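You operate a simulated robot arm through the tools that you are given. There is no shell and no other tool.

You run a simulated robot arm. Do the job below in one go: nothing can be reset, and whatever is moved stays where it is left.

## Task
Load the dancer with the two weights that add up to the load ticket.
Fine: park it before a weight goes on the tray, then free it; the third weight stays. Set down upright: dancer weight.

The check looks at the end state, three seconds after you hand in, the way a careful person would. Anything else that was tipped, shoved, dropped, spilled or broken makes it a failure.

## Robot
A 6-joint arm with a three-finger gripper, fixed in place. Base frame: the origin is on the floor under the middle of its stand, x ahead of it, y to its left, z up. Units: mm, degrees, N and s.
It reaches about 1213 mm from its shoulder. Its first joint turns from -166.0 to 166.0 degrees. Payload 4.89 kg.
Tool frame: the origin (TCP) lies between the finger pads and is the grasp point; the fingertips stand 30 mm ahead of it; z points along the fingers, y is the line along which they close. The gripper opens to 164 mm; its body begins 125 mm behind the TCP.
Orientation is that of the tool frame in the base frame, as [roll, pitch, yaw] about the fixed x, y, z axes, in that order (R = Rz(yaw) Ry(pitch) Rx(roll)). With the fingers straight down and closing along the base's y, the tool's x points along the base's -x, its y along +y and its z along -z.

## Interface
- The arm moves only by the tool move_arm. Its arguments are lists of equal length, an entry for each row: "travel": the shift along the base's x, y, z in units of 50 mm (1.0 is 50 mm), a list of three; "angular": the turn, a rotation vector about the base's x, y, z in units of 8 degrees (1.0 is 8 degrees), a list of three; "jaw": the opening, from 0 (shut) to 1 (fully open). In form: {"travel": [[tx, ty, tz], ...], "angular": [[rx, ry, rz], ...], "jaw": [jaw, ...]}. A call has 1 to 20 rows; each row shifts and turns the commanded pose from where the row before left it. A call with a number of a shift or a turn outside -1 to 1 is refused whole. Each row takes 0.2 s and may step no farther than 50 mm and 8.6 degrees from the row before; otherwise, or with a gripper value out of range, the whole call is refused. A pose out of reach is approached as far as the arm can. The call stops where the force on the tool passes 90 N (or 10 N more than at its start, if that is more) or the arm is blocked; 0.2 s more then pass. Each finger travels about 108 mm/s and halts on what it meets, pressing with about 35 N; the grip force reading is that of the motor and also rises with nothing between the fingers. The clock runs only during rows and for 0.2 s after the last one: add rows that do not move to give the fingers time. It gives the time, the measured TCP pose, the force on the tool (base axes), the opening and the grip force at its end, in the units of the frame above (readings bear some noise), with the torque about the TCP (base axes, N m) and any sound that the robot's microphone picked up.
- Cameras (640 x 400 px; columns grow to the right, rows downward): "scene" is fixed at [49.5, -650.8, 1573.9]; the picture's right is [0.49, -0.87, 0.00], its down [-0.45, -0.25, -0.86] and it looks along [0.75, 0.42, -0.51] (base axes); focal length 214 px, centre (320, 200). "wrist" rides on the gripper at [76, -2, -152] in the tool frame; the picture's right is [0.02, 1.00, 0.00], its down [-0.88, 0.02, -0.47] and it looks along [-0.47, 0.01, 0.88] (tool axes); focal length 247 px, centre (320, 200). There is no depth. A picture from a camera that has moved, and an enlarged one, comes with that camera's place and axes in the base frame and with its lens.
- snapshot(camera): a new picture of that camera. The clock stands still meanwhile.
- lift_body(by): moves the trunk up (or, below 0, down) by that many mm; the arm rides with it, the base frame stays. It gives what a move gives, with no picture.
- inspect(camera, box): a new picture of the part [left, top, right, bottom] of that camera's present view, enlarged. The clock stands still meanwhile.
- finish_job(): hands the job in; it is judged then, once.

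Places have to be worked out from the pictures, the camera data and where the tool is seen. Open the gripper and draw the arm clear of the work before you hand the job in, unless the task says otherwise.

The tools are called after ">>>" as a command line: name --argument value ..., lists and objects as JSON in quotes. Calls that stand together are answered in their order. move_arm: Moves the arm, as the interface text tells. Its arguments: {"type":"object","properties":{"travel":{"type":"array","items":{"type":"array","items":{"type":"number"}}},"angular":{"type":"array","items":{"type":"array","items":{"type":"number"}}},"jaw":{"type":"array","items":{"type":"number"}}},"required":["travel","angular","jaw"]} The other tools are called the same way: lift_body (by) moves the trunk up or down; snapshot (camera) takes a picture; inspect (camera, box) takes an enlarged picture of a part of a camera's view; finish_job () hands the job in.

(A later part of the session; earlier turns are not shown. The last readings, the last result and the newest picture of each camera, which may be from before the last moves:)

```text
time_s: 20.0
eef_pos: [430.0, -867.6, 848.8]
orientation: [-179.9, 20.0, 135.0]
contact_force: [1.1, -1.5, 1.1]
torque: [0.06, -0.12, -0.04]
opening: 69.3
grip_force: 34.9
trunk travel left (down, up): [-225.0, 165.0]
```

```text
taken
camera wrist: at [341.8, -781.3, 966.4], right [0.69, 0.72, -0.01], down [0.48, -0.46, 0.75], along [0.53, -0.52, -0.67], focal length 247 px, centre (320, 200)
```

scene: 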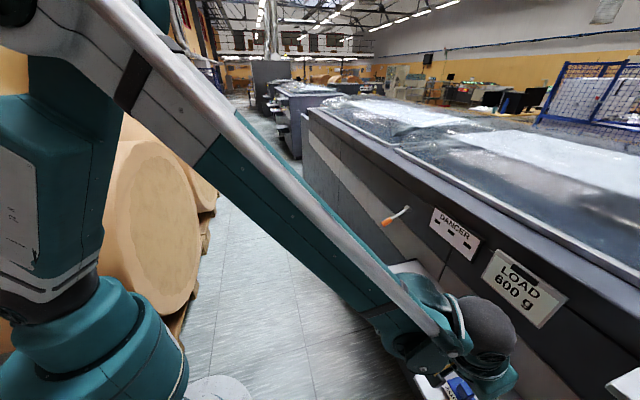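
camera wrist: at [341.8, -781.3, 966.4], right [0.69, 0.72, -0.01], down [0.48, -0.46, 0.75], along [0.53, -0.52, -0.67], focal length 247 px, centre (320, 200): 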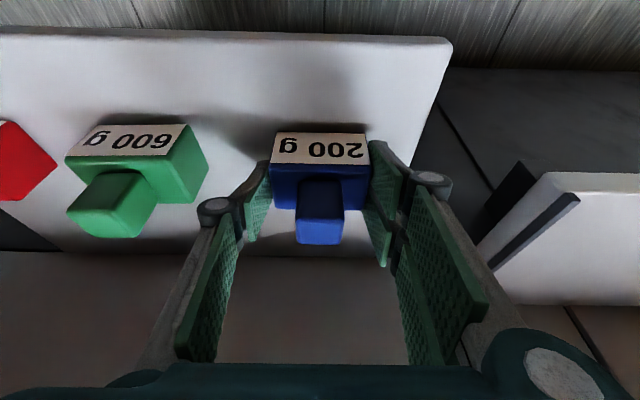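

The block is gripped (opening 69.3 mm, 35 N). I lift it straight up a little and check that it holds.

>>> move_arm --travel '[[0, 0, 0.2], [0, 0, 0.4], [0, 0, 0.4]]' --angular '[[0, 0, 0], [0, 0, 0], [0, 0, 0]]' --jaw '[0.3, 0.3, 0.3]'

>>> snapshot --camera "wrist"

```text
time_s: 20.8
eef_pos: [429.2, -868.3, 899.1]
orientation: [180.0, 20.0, 135.0]
contact_force: [0.4, -1.0, -4.2]
torque: [0.06, 0.06, -0.02]
opening: 69.3
grip_force: 34.7
trunk travel left (down, up): [-225.0, 165.0]
```

```text
taken
camera wrist: at [340.2, -780.9, 1016.4], right [0.69, 0.72, -0.01], down [0.48, -0.46, 0.75], along [0.53, -0.52, -0.67], focal length 247 px, centre (320, 200)
```

wrist: 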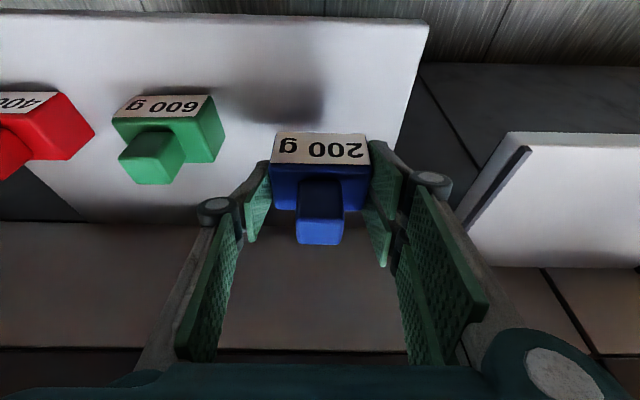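

The blue weight lifted cleanly and hangs level. I raise it and carry it to a standoff in front of the tray for a measurement picture.

>>> move_arm --travel '[[0, 0, 0.8], [0, 0, 0.8], [0.412, 0.615, 0.103], [0.412, 0.615, 0.103], [0.412, 0.615, 0.103], [0.412, 0.615, 0.103], [0.412, 0.615, 0.103], [0.412, 0.615, 0.103], [0.412, 0.615, 0.103], [0.412, 0.615, 0.103]]' --angular '[[0, 0, 0], [0, 0, 0], [0, 0, 0], [0, 0, 0], [0, 0, 0], [0, 0, 0], [0, 0, 0], [0, 0, 0], [0, 0, 0], [0, 0, 0]]' --jaw '[0.3, 0.3, 0.3, 0.3, 0.3, 0.3, 0.3, 0.3, 0.3, 0.3]'

>>> snapshot --camera "wrist"

>>> snapshot --camera "scene"

```text
time_s: 23.0
eef_pos: [595.3, -620.7, 1019.9]
orientation: [-179.9, 20.0, 135.0]
contact_force: [-1.4, -1.0, -3.9]
torque: [0.15, -0.05, 0.09]
opening: 69.5
grip_force: 35.7
trunk travel left (down, up): [-225.0, 165.0]
```

```text
taken
camera wrist: at [507.4, -535.4, 1137.7], right [0.69, 0.72, -0.01], down [0.48, -0.46, 0.75], along [0.53, -0.52, -0.67], focal length 247 px, centre (320, 200)
```

wrist: 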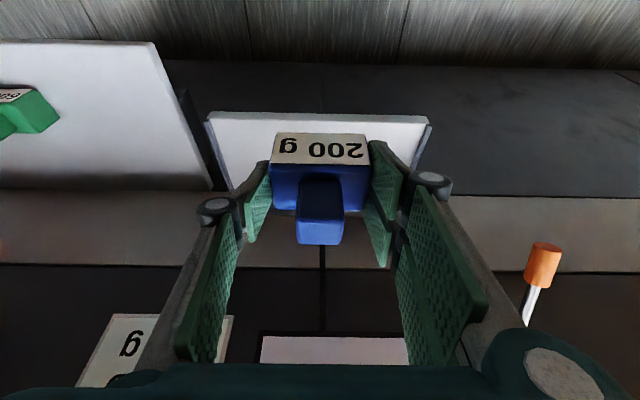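

```text
taken
```

scene: 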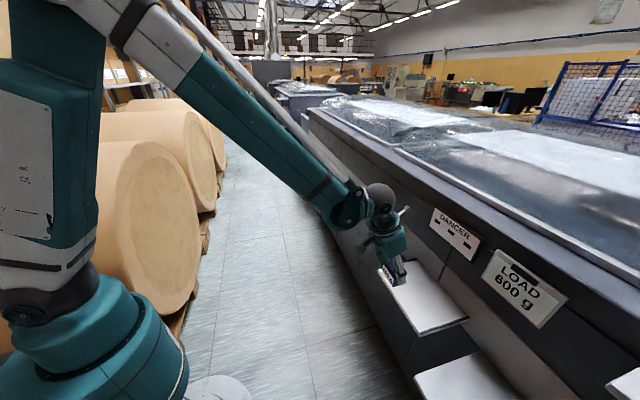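

The tray's front edge spans about t=-150 to +111 with z≈868. I zoom in to see its end rails.

>>> inspect --camera "wrist" --box '[160, 60, 460, 240]'

>>> inspect --camera "scene" --box '[350, 230, 490, 345]'

```text
2.13 times, centred on (310, 150) of wrist
camera zoom: at [507.4, -535.4, 1137.7], right [0.69, 0.72, -0.01], down [0.48, -0.46, 0.75], along [0.53, -0.52, -0.67], focal length 527 px, centre (341, 307)
```

zoom: 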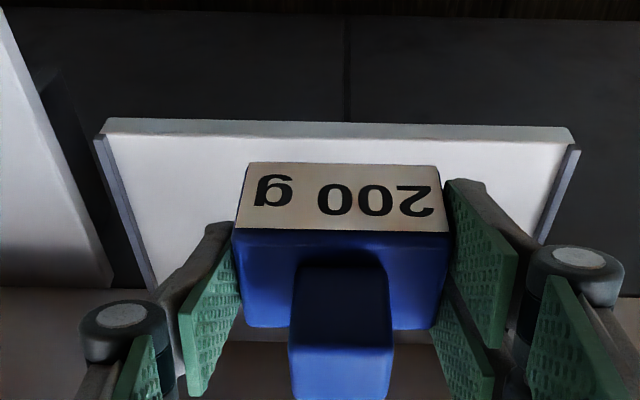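

```text
3.48 times, centred on (420, 288) of scene
camera zoom: at [49.5, -650.8, 1573.9], right [0.49, -0.87, 0.0], down [-0.45, -0.25, -0.86], along [0.75, 0.42, -0.51], focal length 746 px, centre (-28, -104)
```

zoom: 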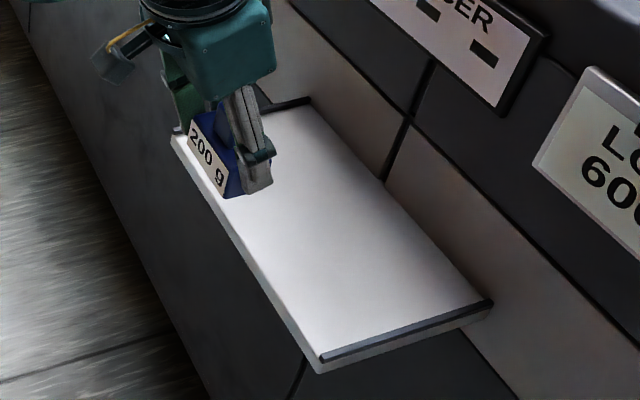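

Tray top is at z≈862–865, spanning s −900 to −1091 and t −157 to +118 with low end rails. I move the blue weight to above (s=−980, t=+40) and lower to about 30 mm above the tray.

>>> move_arm --travel '[[0.63, -0.22, -0.15], [0.63, -0.22, -0.15], [0.63, -0.22, -0.15], [0.63, -0.22, -0.15], [0, 0, -0.5], [0, 0, -0.5]]' --angular '[[0, 0, 0], [0, 0, 0], [0, 0, 0], [0, 0, 0], [0, 0, 0], [0, 0, 0]]' --jaw '[0.3, 0.3, 0.3, 0.3, 0.3, 0.3]'

>>> snapshot --camera "wrist"

>>> inspect --camera "scene" --box '[350, 200, 530, 345]'

```text
time_s: 24.4
eef_pos: [721.8, -665.3, 938.2]
orientation: [179.9, 20.1, 134.9]
contact_force: [0.4, -0.9, -4.1]
torque: [-0.02, 0.0, 0.01]
opening: 69.7
grip_force: 35.2
trunk travel left (down, up): [-225.0, 165.0]
```

```text
taken
camera wrist: at [632.8, -578.8, 1056.0], right [0.69, 0.72, -0.01], down [0.48, -0.46, 0.75], along [0.53, -0.52, -0.67], focal length 247 px, centre (320, 200)
```

wrist: 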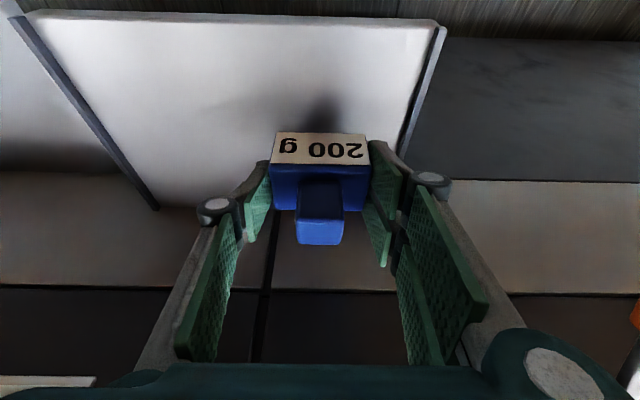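

```text
2.76 times, centred on (440, 272) of scene
camera zoom: at [49.5, -650.8, 1573.9], right [0.49, -0.87, 0.0], down [-0.45, -0.25, -0.86], along [0.75, 0.42, -0.51], focal length 592 px, centre (-11, 0)
```

zoom: 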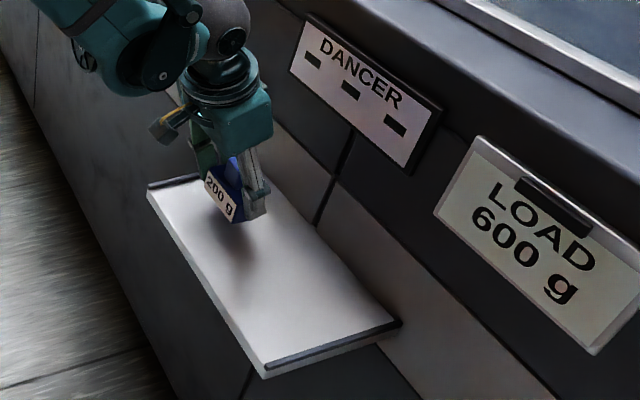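

The weight hangs above the tray with good clearance to the right rail. I lower 20 mm, then in small steps watching for contact.

>>> move_arm --travel '[[0, 0, -0.2], [0, 0, -0.2], [0, 0, -0.06]]' --angular '[[0, 0, 0], [0, 0, 0], [0, 0, 0]]' --jaw '[0.3, 0.3, 0.3]'

>>> inspect --camera "wrist" --box '[220, 80, 420, 260]'

```text
time_s: 25.2
eef_pos: [721.6, -664.4, 915.9]
orientation: [-180.0, 20.0, 135.0]
contact_force: [0.6, -0.2, -4.1]
torque: [0.01, 0.0, -0.01]
opening: 69.8
grip_force: 35.2
trunk travel left (down, up): [-225.0, 165.0]
```

```text
2.22 times, centred on (320, 170) of wrist
camera zoom: at [632.7, -578.7, 1033.5], right [0.69, 0.72, -0.01], down [0.48, -0.46, 0.75], along [0.53, -0.52, -0.67], focal length 549 px, centre (320, 267)
```

zoom: 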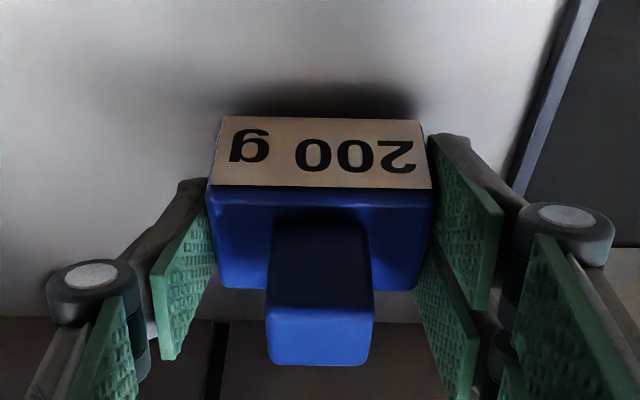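

No contact yet at TCP z=916; the shadow is closing in. I continue in small steps.

>>> move_arm --travel '[[0, 0, -0.05], [0, 0, -0.05], [0, 0, 0]]' --angular '[[0, 0, 0], [0, 0, 0], [0, 0, 0]]' --jaw '[0.3, 0.3, 0.3]'

>>> move_arm --travel '[[0, 0, -0.03], [0, 0, -0.03], [0, 0, 0]]' --angular '[[0, 0, 0], [0, 0, 0], [0, 0, 0]]' --jaw '[0.3, 0.3, 0.3]'

```text
time_s: 26.0
eef_pos: [720.7, -664.4, 910.3]
orientation: [-179.9, 20.0, 134.9]
contact_force: [-0.3, 0.2, -3.7]
torque: [0.02, 0.02, -0.01]
opening: 69.6
grip_force: 35.1
trunk travel left (down, up): [-225.0, 165.0]
```

```text
time_s: 26.8
eef_pos: [720.9, -665.0, 908.5]
orientation: [180.0, 20.0, 135.0]
contact_force: [0.7, 0.7, 5.3]
torque: [0.21, 0.04, -0.01]
opening: 69.4
grip_force: 35.5
trunk travel left (down, up): [-225.0, 165.0]
```

Contact: the force went from −3.7 to +5.3 N at TCP z≈908.5, so the weight rests on the tray. I open the fingers modestly.

>>> move_arm --travel '[[0, 0, 0.01], [0, 0, 0], [0, 0, 0], [0, 0, 0]]' --angular '[[0, 0, 0], [0, 0, 0], [0, 0, 0], [0, 0, 0]]' --jaw '[0.43, 0.46, 0.5, 0.52]'

>>> snapshot --camera "wrist"

>>> inspect --camera "scene" --box '[350, 200, 530, 345]'

```text
time_s: 27.8
eef_pos: [721.6, -665.2, 908.3]
orientation: [-180.0, 20.0, 134.9]
contact_force: [0.5, 0.1, 0.2]
torque: [0.02, -0.02, 0.0]
opening: 85.3
grip_force: 0.1
trunk travel left (down, up): [-225.0, 165.0]
```

```text
taken
camera wrist: at [632.5, -579.3, 1026.0], right [0.69, 0.72, -0.01], down [0.48, -0.46, 0.75], along [0.53, -0.52, -0.67], focal length 247 px, centre (320, 200)
```

wrist: 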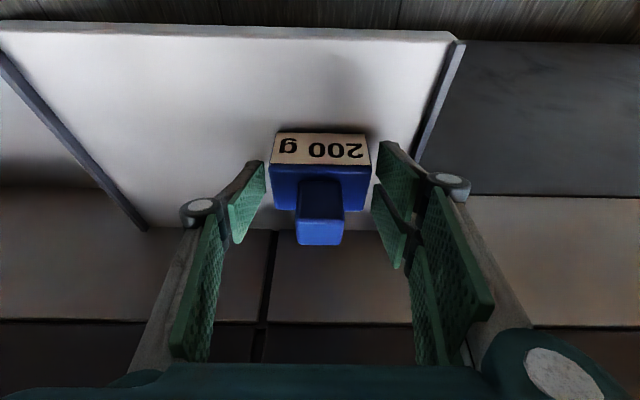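

```text
2.76 times, centred on (440, 272) of scene
camera zoom: at [49.5, -650.8, 1573.9], right [0.49, -0.87, 0.0], down [-0.45, -0.25, -0.86], along [0.75, 0.42, -0.51], focal length 592 px, centre (-11, 0)
```

zoom: 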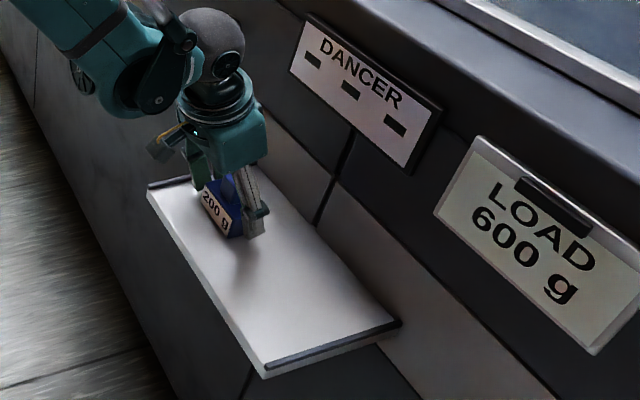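

The blue weight stands upright on the tray, released. I withdraw along the tool axis, then travel high to above the red weight.

>>> move_arm --travel '[[-0.16, 0.16, 0.627], [-0.16, 0.16, 0.627], [-0.16, 0.16, 0.627]]' --angular '[[0, 0, 0], [0, 0, 0], [0, 0, 0]]' --jaw '[0.54, 0.54, 0.54]'

>>> snapshot --camera "wrist"

>>> move_arm --travel '[[-0.706, -0.531, -0.017], [-0.706, -0.531, -0.017], [-0.706, -0.531, -0.017], [-0.706, -0.531, -0.017], [-0.706, -0.531, -0.017], [-0.706, -0.531, -0.017], [-0.706, -0.531, -0.017], [-0.706, -0.531, -0.017], [-0.706, -0.531, -0.017], [-0.706, -0.531, -0.017], [-0.706, -0.531, -0.017], [-0.706, -0.531, -0.017], [-0.706, -0.531, -0.017], [-0.706, -0.531, -0.017]]' --angular '[[0, 0, 0], [0, 0, 0], [0, 0, 0], [0, 0, 0], [0, 0, 0], [0, 0, 0], [0, 0, 0], [0, 0, 0], [0, 0, 0], [0, 0, 0], [0, 0, 0], [0, 0, 0], [0, 0, 0], [0, 0, 0]]' --jaw '[0.54, 0.54, 0.54, 0.54, 0.54, 0.54, 0.54, 0.54, 0.54, 0.54, 0.54, 0.54, 0.54, 0.54]'

>>> snapshot --camera "wrist"

>>> snapshot --camera "scene"

```text
time_s: 28.6
eef_pos: [697.5, -641.6, 1001.7]
orientation: [-180.0, 19.9, 135.0]
contact_force: [-0.1, -0.1, 0.2]
torque: [0.04, 0.1, 0.02]
opening: 88.7
grip_force: 0.1
trunk travel left (down, up): [-225.0, 165.0]
```

```text
taken
camera wrist: at [608.7, -555.9, 1120.6], right [0.69, 0.72, -0.01], down [0.48, -0.46, 0.75], along [0.53, -0.52, -0.67], focal length 247 px, centre (320, 200)
```

wrist: 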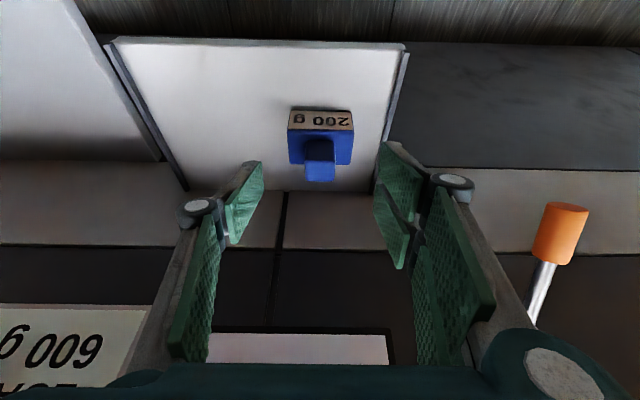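

```text
time_s: 31.6
eef_pos: [203.5, -1012.3, 989.3]
orientation: [179.9, 20.0, 135.1]
contact_force: [0.9, 1.1, -0.3]
torque: [-0.09, 0.23, -0.08]
opening: 88.5
grip_force: 0.1
trunk travel left (down, up): [-225.0, 165.0]
```

```text
taken
camera wrist: at [115.6, -926.8, 1107.7], right [0.69, 0.72, -0.01], down [0.49, -0.46, 0.75], along [0.53, -0.52, -0.67], focal length 247 px, centre (320, 200)
```

wrist: 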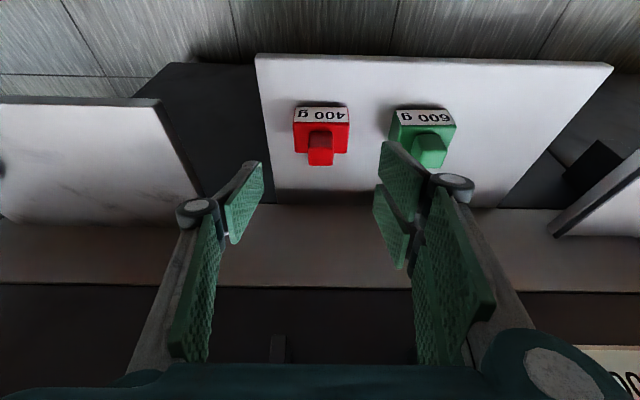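

```text
taken
```

scene: 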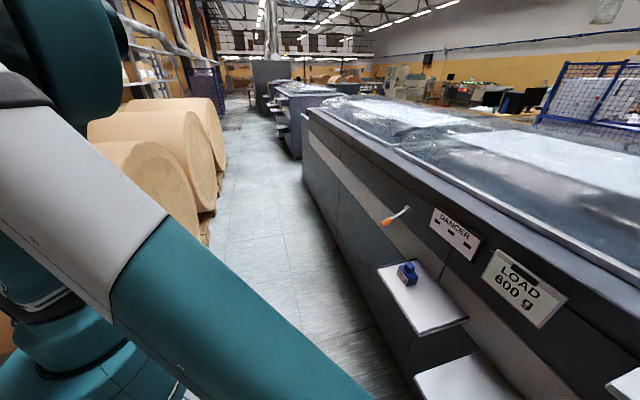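

Red is centred at about t=−571 with its front face at about s=−894. I zoom to compare its size to blue before descending.

>>> inspect --camera "wrist" --box '[230, 80, 470, 240]'

```text
2.50 times, centred on (350, 160) of wrist
camera zoom: at [115.6, -926.8, 1107.7], right [0.69, 0.72, -0.01], down [0.49, -0.46, 0.75], along [0.53, -0.52, -0.67], focal length 617 px, centre (245, 300)
```

zoom: 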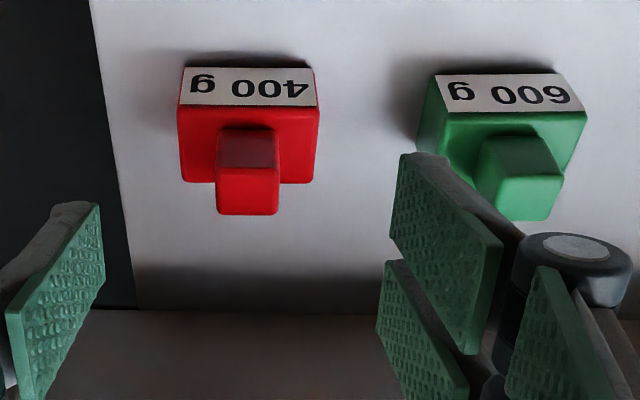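

Red has the same dimensions as blue. I descend with the jaw at 82 mm, staying clear of green, and check before the last part.

>>> move_arm --travel '[[0.166, -0.16, -0.56], [0.166, -0.16, -0.56], [0.166, -0.16, -0.56], [0.166, -0.16, -0.56]]' --angular '[[0, 0, 0], [0, 0, 0], [0, 0, 0], [0, 0, 0]]' --jaw '[0.52, 0.52, 0.52, 0.52]'

>>> snapshot --camera "wrist"

>>> snapshot --camera "scene"

```text
time_s: 32.6
eef_pos: [237.5, -1047.1, 878.7]
orientation: [-180.0, 20.0, 135.0]
contact_force: [0.4, 0.4, 0.4]
torque: [-0.06, -0.03, -0.01]
opening: 85.3
grip_force: 0.1
trunk travel left (down, up): [-225.0, 165.0]
```

```text
taken
camera wrist: at [148.6, -960.8, 996.8], right [0.69, 0.72, -0.01], down [0.48, -0.46, 0.75], along [0.53, -0.52, -0.67], focal length 247 px, centre (320, 200)
```

wrist: 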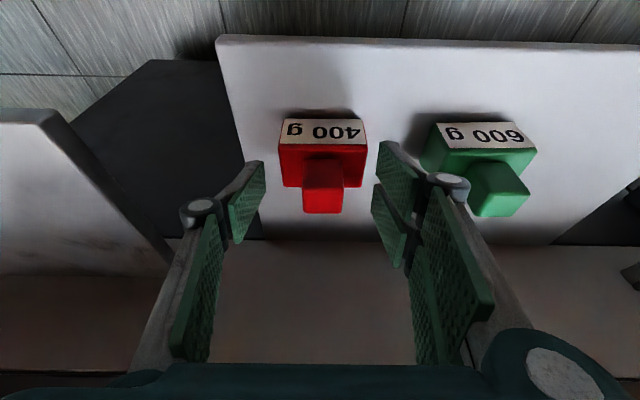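

```text
taken
```

scene: 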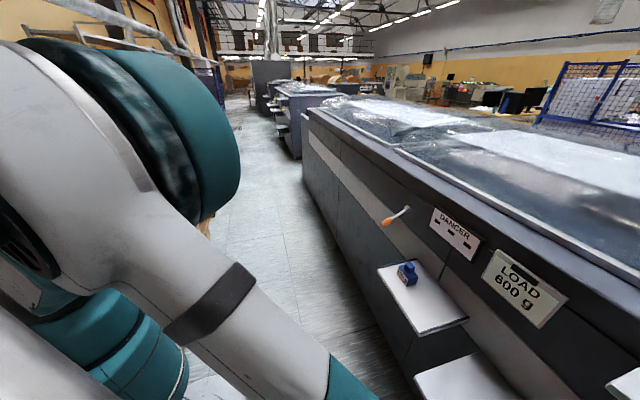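

Centred within 2 mm. The right knuckle will pass close to green, so I narrow the jaw to about 79 mm and first lower partway.

>>> move_arm --travel '[[0, 0, 0], [0.069, -0.061, -0.2], [0.069, -0.061, -0.2]]' --angular '[[0, 0, 0], [0, 0, 0], [0, 0, 0]]' --jaw '[0.48, 0.48, 0.48]'

>>> inspect --camera "wrist" --box '[220, 90, 540, 290]'

```text
time_s: 33.4
eef_pos: [243.0, -1052.5, 859.0]
orientation: [179.9, 20.0, 134.9]
contact_force: [0.4, 0.3, 0.4]
torque: [-0.02, -0.01, -0.07]
opening: 78.7
grip_force: 0.0
trunk travel left (down, up): [-225.0, 165.0]
```

```text
2.00 times, centred on (380, 190) of wrist
camera zoom: at [154.4, -965.7, 976.5], right [0.69, 0.72, -0.01], down [0.48, -0.46, 0.75], along [0.53, -0.52, -0.67], focal length 494 px, centre (200, 220)
```

zoom: 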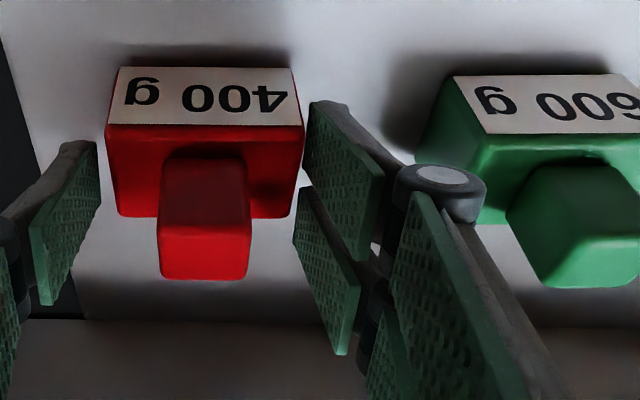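

Both pads have about 5–7 mm clearance and there's no contact force. I lower the last 10 mm and close on the red block.

>>> move_arm --travel '[[0.02, -0.02, -0.1], [0, 0, -0.1], [0, 0, 0], [0, 0, 0], [0, 0, 0], [0, 0, 0]]' --angular '[[0, 0, 0], [0, 0, 0], [0, 0, 0], [0, 0, 0], [0, 0, 0], [0, 0, 0]]' --jaw '[0.48, 0.48, 0.42, 0.32, 0.3, 0.3]'

>>> snapshot --camera "wrist"

```text
time_s: 34.8
eef_pos: [243.8, -1052.5, 848.0]
orientation: [179.9, 20.0, 135.1]
contact_force: [1.7, -1.4, 3.2]
torque: [-0.1, -0.01, 0.1]
opening: 69.7
grip_force: 35.5
trunk travel left (down, up): [-225.0, 165.0]
```

```text
taken
camera wrist: at [155.6, -966.2, 965.9], right [0.69, 0.72, -0.01], down [0.48, -0.46, 0.75], along [0.53, -0.52, -0.67], focal length 247 px, centre (320, 200)
```

wrist: 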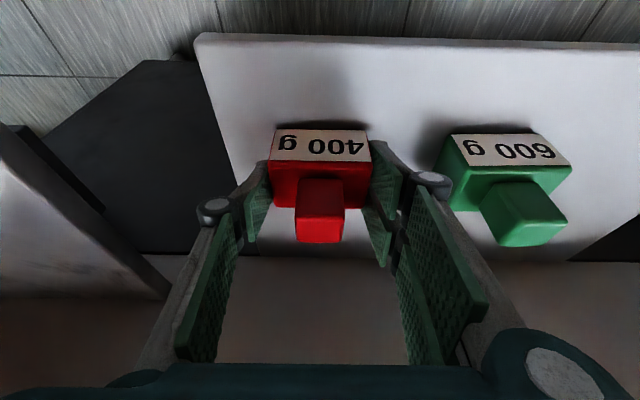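

The red block is gripped (69.7 mm, 35.5 N) and green is untouched. I lift straight up gently.

>>> move_arm --travel '[[0, 0, 0.2], [0, 0, 0.4], [0, 0, 0.4], [0, 0, 0.4]]' --angular '[[0, 0, 0], [0, 0, 0], [0, 0, 0], [0, 0, 0]]' --jaw '[0.3, 0.3, 0.3, 0.3]'

>>> snapshot --camera "wrist"

```text
time_s: 35.8
eef_pos: [243.5, -1054.5, 917.8]
orientation: [-180.0, 20.0, 135.0]
contact_force: [0.2, -0.2, -4.4]
torque: [0.01, -0.01, 0.02]
opening: 69.8
grip_force: 35.0
trunk travel left (down, up): [-225.0, 165.0]
```

```text
taken
camera wrist: at [155.2, -967.4, 1035.3], right [0.69, 0.72, -0.01], down [0.48, -0.46, 0.75], along [0.53, -0.52, -0.67], focal length 247 px, centre (320, 200)
```

wrist: 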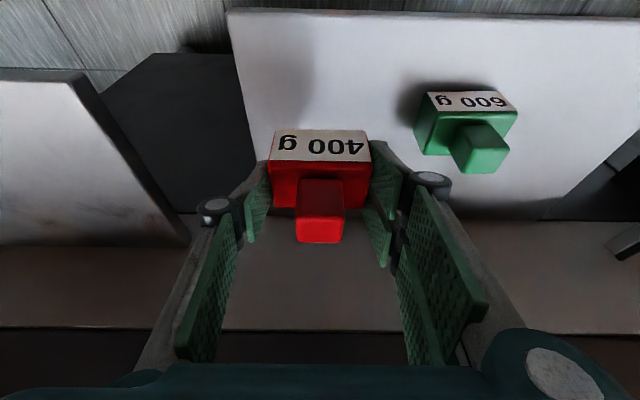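

Red is held level. I move it outward and up, then along the machine to in front of the tray at t≈−80.

>>> move_arm --travel '[[-0.396, 0.396, 0.6], [-0.396, 0.396, 0.6], [0.603, 0.56, 0.053], [0.603, 0.56, 0.053], [0.603, 0.56, 0.053], [0.603, 0.56, 0.053], [0.603, 0.56, 0.053], [0.603, 0.56, 0.053], [0.603, 0.56, 0.053], [0.603, 0.56, 0.053], [0.603, 0.56, 0.053], [0.603, 0.56, 0.053], [0.603, 0.56, 0.053], [0.603, 0.56, 0.053]]' --angular '[[0, 0, 0], [0, 0, 0], [0, 0, 0], [0, 0, 0], [0, 0, 0], [0, 0, 0], [0, 0, 0], [0, 0, 0], [0, 0, 0], [0, 0, 0], [0, 0, 0], [0, 0, 0], [0, 0, 0], [0, 0, 0]]' --jaw '[0.3, 0.3, 0.3, 0.3, 0.3, 0.3, 0.3, 0.3, 0.3, 0.3, 0.3, 0.3, 0.3, 0.3]'

>>> snapshot --camera "wrist"

>>> snapshot --camera "scene"

```text
time_s: 38.8
eef_pos: [567.1, -676.2, 1012.7]
orientation: [179.9, 19.9, 134.9]
contact_force: [-0.9, -0.3, -4.7]
torque: [0.12, -0.16, 0.06]
opening: 69.6
grip_force: 34.9
trunk travel left (down, up): [-225.0, 165.0]
```

```text
taken
camera wrist: at [476.7, -590.0, 1129.8], right [0.69, 0.72, -0.01], down [0.48, -0.46, 0.75], along [0.53, -0.52, -0.67], focal length 247 px, centre (320, 200)
```

wrist: 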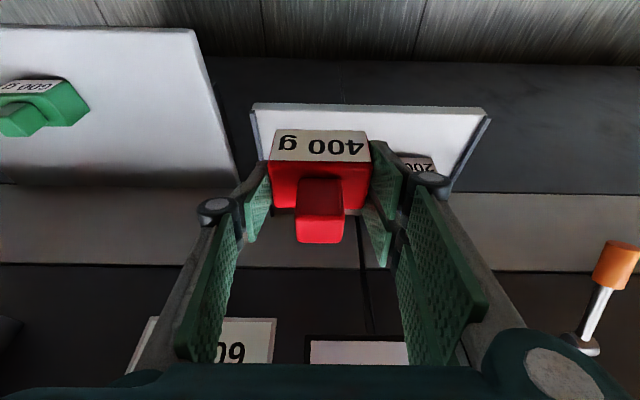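

```text
taken
```

scene: 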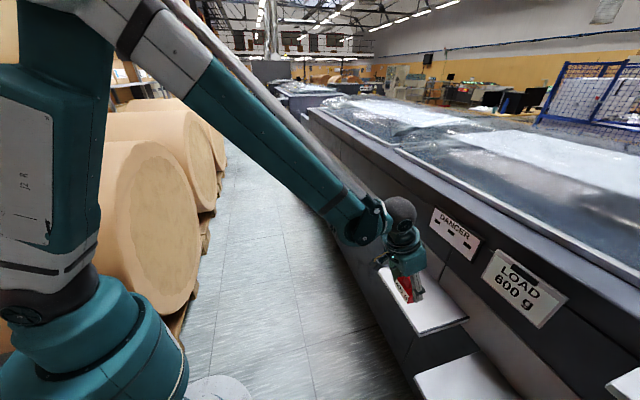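

Red is in front of the tray. I move it over (s=−978, t=−88), leaving room to both the left rail and blue, and lower to z≈940.

>>> move_arm --travel '[[0.415, -0.517, -0.151], [0.415, -0.517, -0.151], [0.415, -0.517, -0.151], [0, 0, -0.5], [0, 0, -0.5]]' --angular '[[0, 0, 0], [0, 0, 0], [0, 0, 0], [0, 0, 0], [0, 0, 0]]' --jaw '[0.3, 0.3, 0.3, 0.3, 0.3]'

>>> snapshot --camera "wrist"

>>> inspect --camera "scene" --box '[350, 200, 530, 345]'

```text
time_s: 40.0
eef_pos: [628.6, -756.1, 936.0]
orientation: [-180.0, 20.0, 134.9]
contact_force: [-1.0, 1.3, -2.5]
torque: [-0.03, -0.04, 0.03]
opening: 69.5
grip_force: 35.4
trunk travel left (down, up): [-225.0, 165.0]
```

```text
taken
camera wrist: at [540.0, -669.0, 1053.9], right [0.69, 0.72, -0.01], down [0.48, -0.46, 0.75], along [0.53, -0.52, -0.67], focal length 247 px, centre (320, 200)
```

wrist: 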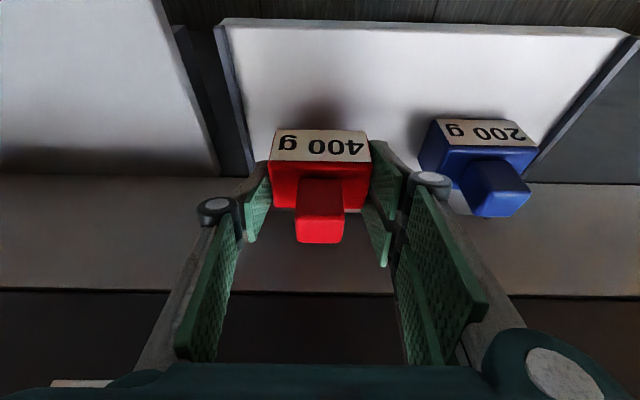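

```text
2.76 times, centred on (440, 272) of scene
camera zoom: at [49.5, -650.8, 1573.9], right [0.49, -0.87, 0.0], down [-0.45, -0.25, -0.86], along [0.75, 0.42, -0.51], focal length 592 px, centre (-11, 0)
```

zoom: 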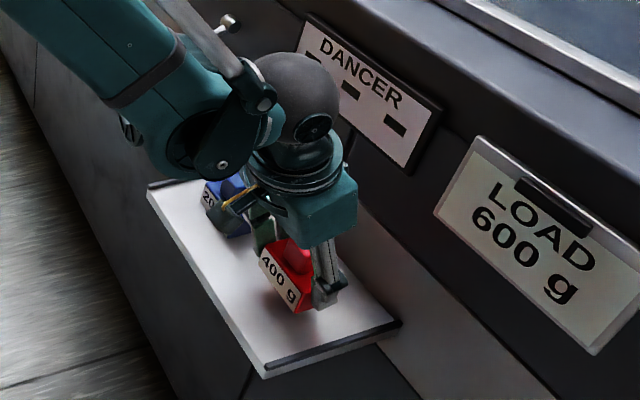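

Clearances look fine on both sides. I shift 2 mm toward +u, lower to about z=915, then step to contact.

>>> move_arm --travel '[[0.028, 0.028, -0.2], [0, 0, -0.2], [0, 0, -0.06], [0, 0, 0]]' --angular '[[0, 0, 0], [0, 0, 0], [0, 0, 0], [0, 0, 0]]' --jaw '[0.3, 0.3, 0.3, 0.3]'

>>> inspect --camera "wrist" --box '[180, 70, 500, 270]'

```text
time_s: 41.0
eef_pos: [631.4, -753.9, 913.9]
orientation: [-180.0, 19.9, 135.0]
contact_force: [0.2, -0.3, -4.2]
torque: [0.02, 0.02, 0.01]
opening: 69.7
grip_force: 34.9
trunk travel left (down, up): [-225.0, 165.0]
```

```text
2.00 times, centred on (340, 170) of wrist
camera zoom: at [541.8, -667.9, 1031.3], right [0.69, 0.72, -0.01], down [0.48, -0.46, 0.75], along [0.53, -0.52, -0.67], focal length 494 px, centre (280, 260)
```

zoom: 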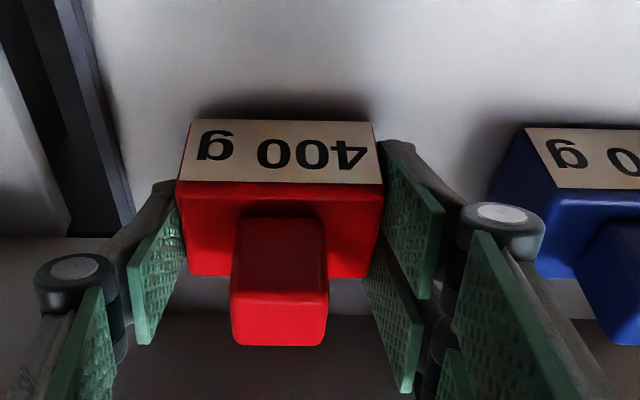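

About 5 mm left until contact. I continue with small steps.

>>> move_arm --travel '[[0, 0, -0.04], [0, 0, -0.04], [0, 0, 0]]' --angular '[[0, 0, 0], [0, 0, 0], [0, 0, 0]]' --jaw '[0.3, 0.3, 0.3]'

>>> move_arm --travel '[[0, 0, -0.03], [0, 0, 0]]' --angular '[[0, 0, 0], [0, 0, 0]]' --jaw '[0.3, 0.3]'

```text
time_s: 41.8
eef_pos: [629.6, -753.7, 909.2]
orientation: [180.0, 20.0, 135.0]
contact_force: [-0.3, 0.7, -2.9]
torque: [0.03, 0.02, 0.0]
opening: 69.6
grip_force: 35.2
trunk travel left (down, up): [-225.0, 165.0]
```

```text
time_s: 42.4
eef_pos: [630.3, -751.9, 908.7]
orientation: [180.0, 20.0, 134.9]
contact_force: [0.7, -1.4, -1.1]
torque: [-0.08, 0.03, 0.02]
opening: 69.4
grip_force: 34.9
trunk travel left (down, up): [-225.0, 165.0]
```

The load is beginning to come off (−4.2 → −1.1 N). One more small step to confirm a firm seat.

>>> move_arm --travel '[[0, 0, -0.03], [0, 0, 0]]' --angular '[[0, 0, 0], [0, 0, 0]]' --jaw '[0.3, 0.3]'

```text
time_s: 43.0
eef_pos: [629.4, -752.9, 908.3]
orientation: [179.9, 20.2, 135.0]
contact_force: [3.8, -2.6, 21.4]
torque: [-0.15, 0.43, 0.06]
opening: 69.6
grip_force: 35.1
trunk travel left (down, up): [-225.0, 165.0]
```

Firm contact (+21 N). I ease off by about 1 mm and open the fingers to 75 mm.

>>> move_arm --travel '[[0, 0, 0.025], [0, 0, 0], [0, 0, 0], [0, 0, 0]]' --angular '[[0, 0, 0], [0, 0, 0], [0, 0, 0], [0, 0, 0]]' --jaw '[0.3, 0.43, 0.45, 0.46]'

>>> snapshot --camera "wrist"

>>> inspect --camera "scene" --box '[350, 200, 530, 345]'

```text
time_s: 44.0
eef_pos: [629.6, -754.3, 906.4]
orientation: [-180.0, 20.1, 135.0]
contact_force: [-1.1, -0.7, 0.3]
torque: [-0.02, -0.02, -0.02]
opening: 75.6
grip_force: 0.0
trunk travel left (down, up): [-225.0, 165.0]
```

```text
taken
camera wrist: at [540.8, -667.0, 1025.4], right [0.69, 0.72, -0.01], down [0.48, -0.46, 0.75], along [0.53, -0.52, -0.67], focal length 247 px, centre (320, 200)
```

wrist: 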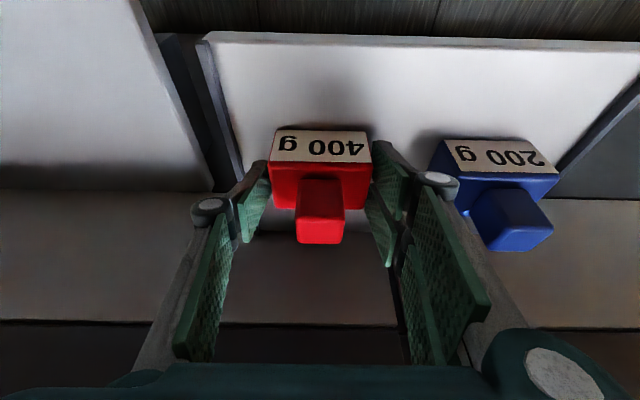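

```text
2.76 times, centred on (440, 272) of scene
camera zoom: at [49.5, -650.8, 1573.9], right [0.49, -0.87, 0.0], down [-0.45, -0.25, -0.86], along [0.75, 0.42, -0.51], focal length 592 px, centre (-11, 0)
```

zoom: 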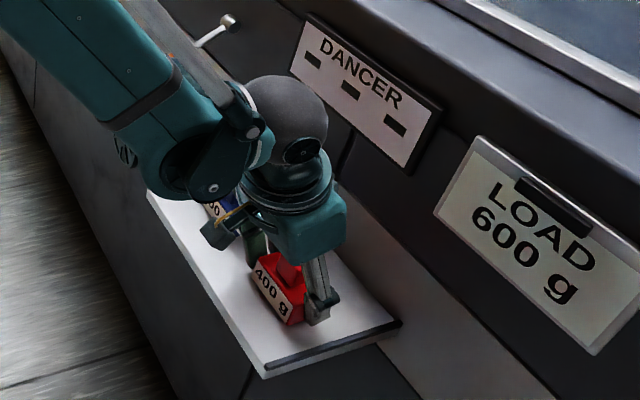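

Red stands on the tray, released. I withdraw along the tool axis and check the tray.

>>> move_arm --travel '[[-0.08, 0.08, 0.314], [-0.16, 0.16, 0.627], [-0.16, 0.16, 0.627], [-0.16, 0.16, 0.627]]' --angular '[[0, 0, 0], [0, 0, 0], [0, 0, 0], [0, 0, 0]]' --jaw '[0.46, 0.46, 0.46, 0.46]'

>>> snapshot --camera "wrist"

```text
time_s: 45.0
eef_pos: [601.6, -724.4, 1017.8]
orientation: [-179.9, 20.0, 134.9]
contact_force: [2.0, -0.5, -1.4]
torque: [0.07, 0.04, 0.03]
opening: 75.2
grip_force: 0.0
trunk travel left (down, up): [-225.0, 165.0]
```

```text
taken
camera wrist: at [512.2, -639.3, 1136.2], right [0.69, 0.72, -0.01], down [0.48, -0.46, 0.75], along [0.53, -0.52, -0.67], focal length 247 px, centre (320, 200)
```

wrist: 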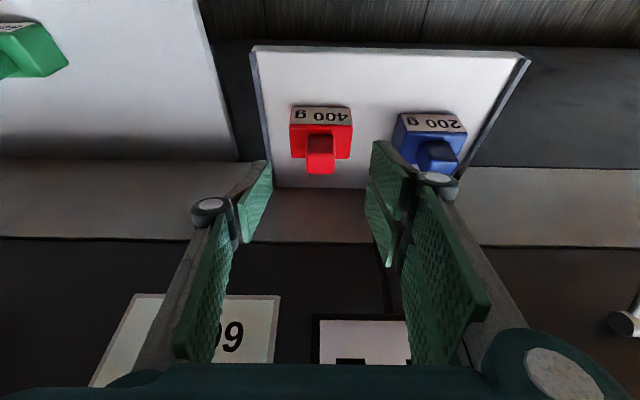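

Both weights stand on the tray and green remains on its shelf. Now I go back to the lever in the tilted pose used before, approaching from outside.

>>> move_arm --travel '[[0.374, 0.522, 0.066], [0.374, 0.522, 0.066], [0.374, 0.522, 0.066], [0.374, 0.522, 0.066], [0.374, 0.522, 0.066], [0.374, 0.522, 0.066], [0.374, 0.522, 0.066], [0.374, 0.522, 0.066], [0.374, 0.522, 0.066], [0.374, 0.522, 0.066]]' --angular '[[-0.374, -0.374, 0], [-0.374, -0.374, 0], [-0.374, -0.374, 0], [-0.374, -0.374, 0], [-0.374, -0.374, 0], [-0.374, -0.374, 0], [-0.374, -0.374, 0], [-0.374, -0.374, 0], [-0.374, -0.374, 0], [-0.374, -0.374, 0]]' --jaw '[0.46, 0.5, 0.5, 0.5, 0.5, 0.5, 0.5, 0.5, 0.5, 0.5]'

>>> snapshot --camera "wrist"

>>> snapshot --camera "scene"

```text
time_s: 47.2
eef_pos: [789.0, -465.4, 1050.8]
orientation: [179.9, 62.3, 134.9]
contact_force: [-0.7, -0.9, -0.6]
torque: [0.06, -0.03, 0.18]
opening: 81.9
grip_force: 0.1
trunk travel left (down, up): [-225.0, 165.0]
```

```text
taken
camera wrist: at [667.4, -346.8, 1055.0], right [0.7, 0.71, -0.02], down [0.01, 0.02, 1.0], along [0.71, -0.7, 0.01], focal length 247 px, centre (320, 200)
```

wrist: 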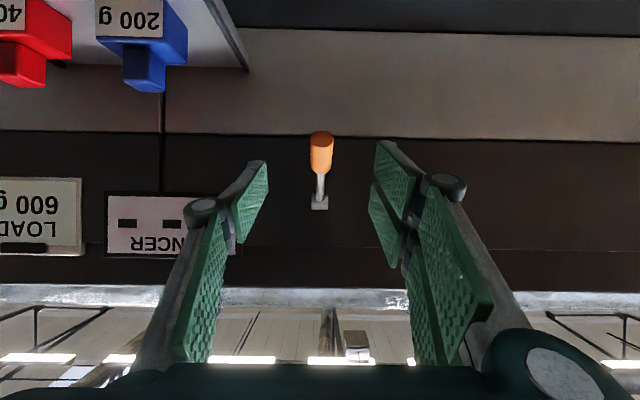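

```text
taken
```

scene: 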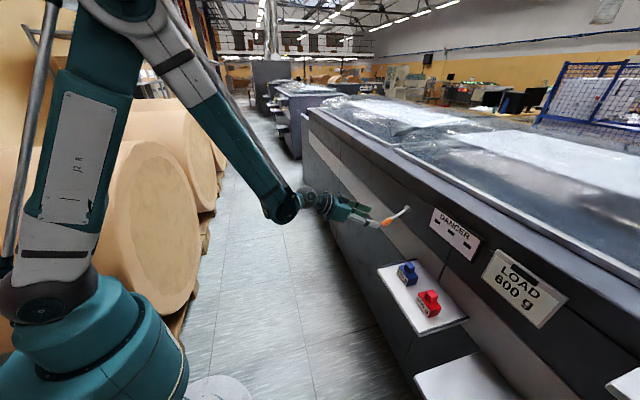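

The lever is still down, aligned with the tool. I move in along the tool axis to straddle the handle.

>>> move_arm --travel '[[0.489, -0.477, -0.349], [0.489, -0.477, -0.349], [0.489, -0.477, -0.349]]' --angular '[[0, 0, 0], [0, 0, 0], [0, 0, 0]]' --jaw '[0.5, 0.5, 0.5]'

>>> snapshot --camera "wrist"

```text
time_s: 48.0
eef_pos: [861.4, -535.6, 999.0]
orientation: [-180.0, 62.3, 135.0]
contact_force: [-0.9, 0.9, 0.7]
torque: [0.05, 0.01, 0.01]
opening: 81.8
grip_force: 0.1
trunk travel left (down, up): [-225.0, 165.0]
```

```text
taken
camera wrist: at [740.4, -415.8, 1002.5], right [0.7, 0.71, -0.02], down [0.01, 0.02, 1.0], along [0.71, -0.7, 0.01], focal length 247 px, centre (320, 200)
```

wrist: 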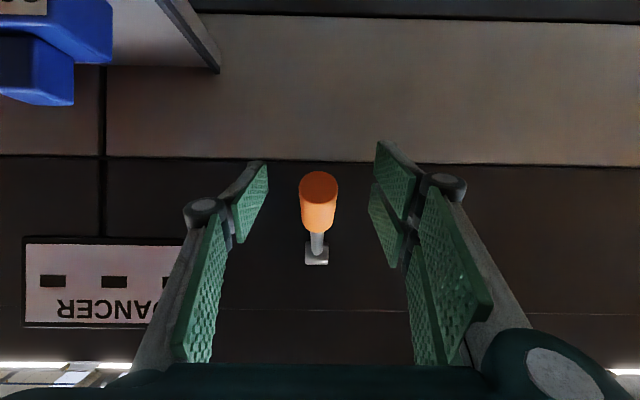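

The handle is centred between the pads. I close on it.

>>> move_arm --travel '[[0, 0, 0], [0, 0, 0], [0, 0, 0], [0, 0, 0]]' --angular '[[0, 0, 0], [0, 0, 0], [0, 0, 0], [0, 0, 0]]' --jaw '[0.3, 0.1, 0.1, 0.1]'

>>> move_arm --travel '[[-0.054, 0.054, 0.136], [-0.113, 0.113, 0.342], [-0.069, 0.069, 0.366]]' --angular '[[0.177, 0.177, 0], [0.442, 0.442, 0], [0.442, 0.442, 0]]' --jaw '[0.1, 0.1, 0.1]'

>>> snapshot --camera "wrist"

>>> inspect --camera "scene" --box '[340, 160, 530, 345]'

```text
time_s: 49.0
eef_pos: [861.8, -534.9, 997.7]
orientation: [-180.0, 62.2, 134.9]
contact_force: [-8.8, -8.3, 1.2]
torque: [0.07, 0.07, 0.2]
opening: 21.7
grip_force: 45.0
trunk travel left (down, up): [-225.0, 165.0]
```

```text
time_s: 49.8
eef_pos: [850.8, -525.7, 1039.5]
orientation: [179.9, 50.1, 135.0]
contact_force: [-2.6, -7.3, -11.8]
torque: [0.77, 0.81, 0.15]
opening: 22.1
grip_force: 45.2
trunk travel left (down, up): [-225.0, 165.0]
```

```text
taken
camera wrist: at [732.1, -409.2, 1079.2], right [0.7, 0.72, -0.02], down [0.16, -0.13, 0.98], along [0.7, -0.69, -0.2], focal length 247 px, centre (320, 200)
```

wrist: 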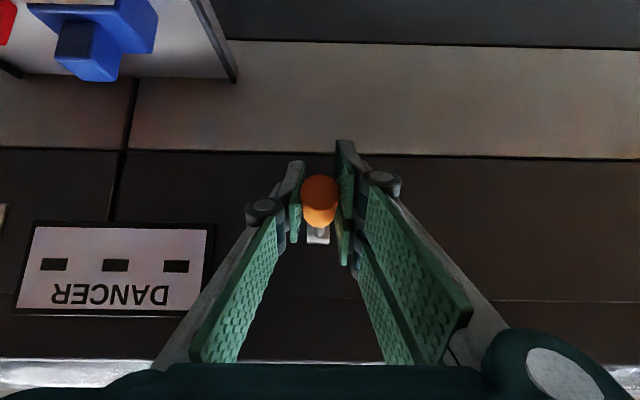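

```text
2.16 times, centred on (435, 252) of scene
camera zoom: at [49.5, -650.8, 1573.9], right [0.49, -0.87, 0.0], down [-0.45, -0.25, -0.86], along [0.75, 0.42, -0.51], focal length 464 px, centre (71, 86)
```

zoom: 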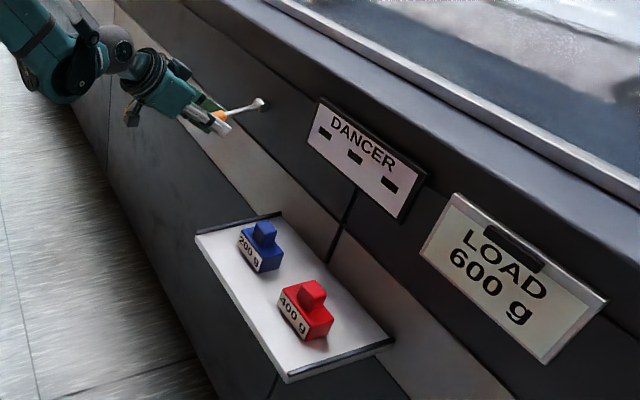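

The lever is following the grip upward, and both weights sit upright on the tray. I continue the arc in gentle steps.

>>> move_arm --travel '[[-0.023, 0.023, 0.376], [0.023, -0.023, 0.376]]' --angular '[[0.442, 0.442, 0], [0.442, 0.442, 0]]' --jaw '[0.1, 0.1]'

>>> inspect --camera "scene" --box '[340, 160, 530, 345]'

>>> move_arm --travel '[[0.034, -0.034, 0.183], [0.035, -0.035, 0.183], [0.056, -0.056, 0.172], [0.056, -0.056, 0.172]]' --angular '[[0.221, 0.221, 0], [0.221, 0.221, 0], [0.221, 0.221, 0], [0.221, 0.221, 0]]' --jaw '[0.1, 0.1, 0.1, 0.1]'

>>> inspect --camera "scene" --box '[340, 160, 530, 345]'

>>> snapshot --camera "wrist"

```text
time_s: 50.4
eef_pos: [851.5, -524.6, 1078.0]
orientation: [180.0, 40.2, 135.0]
contact_force: [1.5, -6.6, -12.0]
torque: [0.68, 0.81, 0.08]
opening: 22.1
grip_force: 44.8
trunk travel left (down, up): [-225.0, 165.0]
```

```text
2.16 times, centred on (435, 252) of scene
camera zoom: at [49.5, -650.8, 1573.9], right [0.49, -0.87, 0.0], down [-0.45, -0.25, -0.86], along [0.75, 0.42, -0.51], focal length 464 px, centre (71, 86)
```

zoom: 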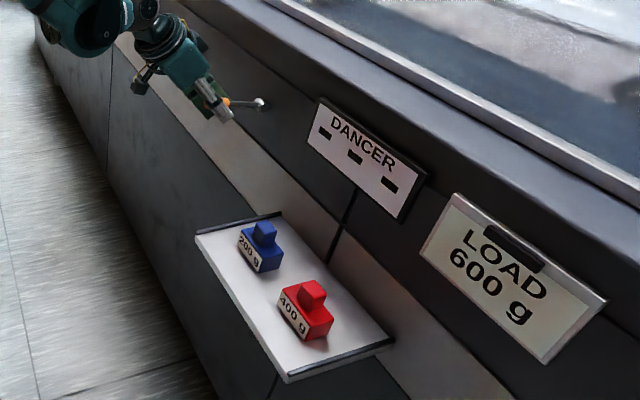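

```text
time_s: 51.4
eef_pos: [859.4, -534.0, 1112.4]
orientation: [-179.9, 30.2, 135.0]
contact_force: [-14.6, 2.9, -35.0]
torque: [0.29, 0.46, -0.29]
opening: 22.6
grip_force: 44.3
trunk travel left (down, up): [-225.0, 165.0]
```

```text
2.16 times, centred on (435, 252) of scene
camera zoom: at [49.5, -650.8, 1573.9], right [0.49, -0.87, 0.0], down [-0.45, -0.25, -0.86], along [0.75, 0.42, -0.51], focal length 464 px, centre (71, 86)
```

zoom: 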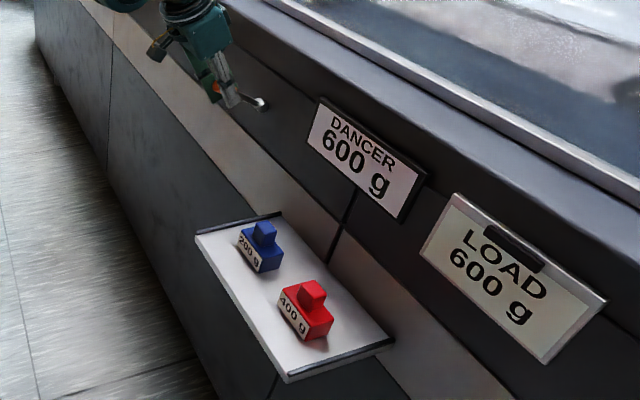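

```text
taken
camera wrist: at [757.2, -434.2, 1206.7], right [0.69, 0.72, -0.01], down [0.38, -0.36, 0.85], along [0.61, -0.59, -0.52], focal length 247 px, centre (320, 200)
```

wrist: 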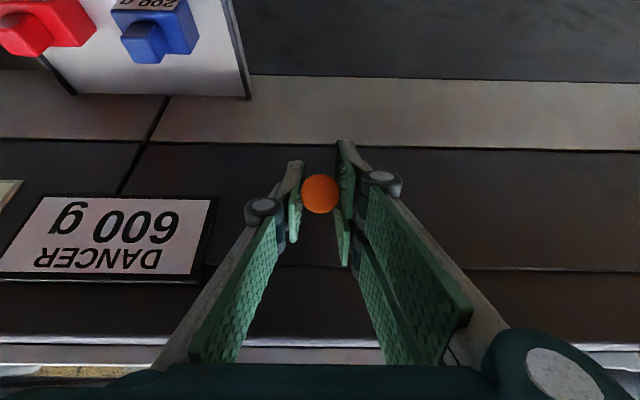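

The DANCER display now reads 600 g and the lever is at its upper stop. I open the fingers and back away along the tool axis.

>>> move_arm --travel '[[0, 0, 0], [0, 0, 0], [0, 0, 0]]' --angular '[[0, 0, 0], [0, 0, 0], [0, 0, 0]]' --jaw '[0.3, 0.5, 0.5]'

>>> move_arm --travel '[[-0.283, 0.263, 0.687], [-0.283, 0.263, 0.687], [-0.283, 0.263, 0.687], [-0.5, 0.5, 0.5], [-0.5, 0.5, 0.5]]' --angular '[[0, 0, 0], [0, 0, 0], [0, 0, 0], [0, 0, 0], [0, 0, 0]]' --jaw '[0.5, 0.5, 0.5, 0.5, 0.5]'

>>> snapshot --camera "wrist"

>>> inspect --camera "scene" --box '[340, 160, 530, 345]'

```text
time_s: 52.2
eef_pos: [858.9, -532.3, 1113.2]
orientation: [-180.0, 30.2, 135.0]
contact_force: [0.1, -0.3, -0.3]
torque: [0.05, 0.01, -0.02]
opening: 82.0
grip_force: 0.1
trunk travel left (down, up): [-225.0, 165.0]
```

```text
time_s: 53.4
eef_pos: [766.5, -443.8, 1267.1]
orientation: [-179.9, 30.2, 134.9]
contact_force: [1.6, -0.7, -1.0]
torque: [0.11, 0.14, 0.0]
opening: 82.2
grip_force: 0.1
trunk travel left (down, up): [-225.0, 165.0]
```

```text
taken
camera wrist: at [664.7, -343.5, 1360.7], right [0.69, 0.72, -0.01], down [0.38, -0.36, 0.85], along [0.61, -0.59, -0.52], focal length 247 px, centre (320, 200)
```

wrist: 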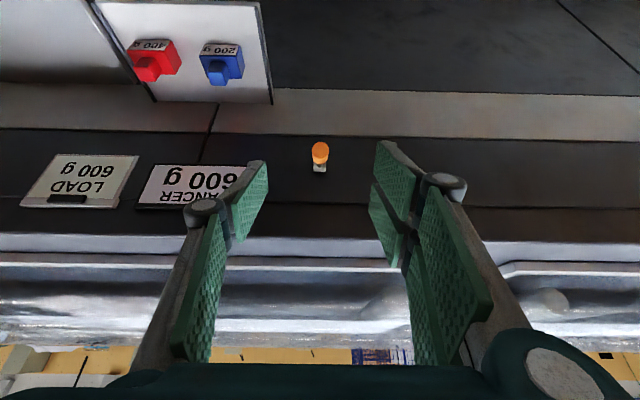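

```text
2.16 times, centred on (435, 252) of scene
camera zoom: at [49.5, -650.8, 1573.9], right [0.49, -0.87, 0.0], down [-0.45, -0.25, -0.86], along [0.75, 0.42, -0.51], focal length 464 px, centre (71, 86)
```

zoom: 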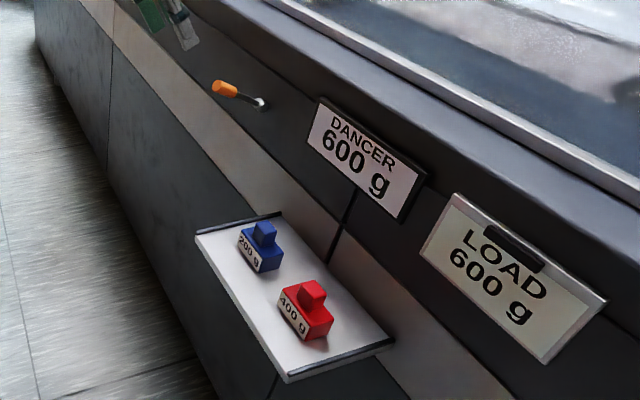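

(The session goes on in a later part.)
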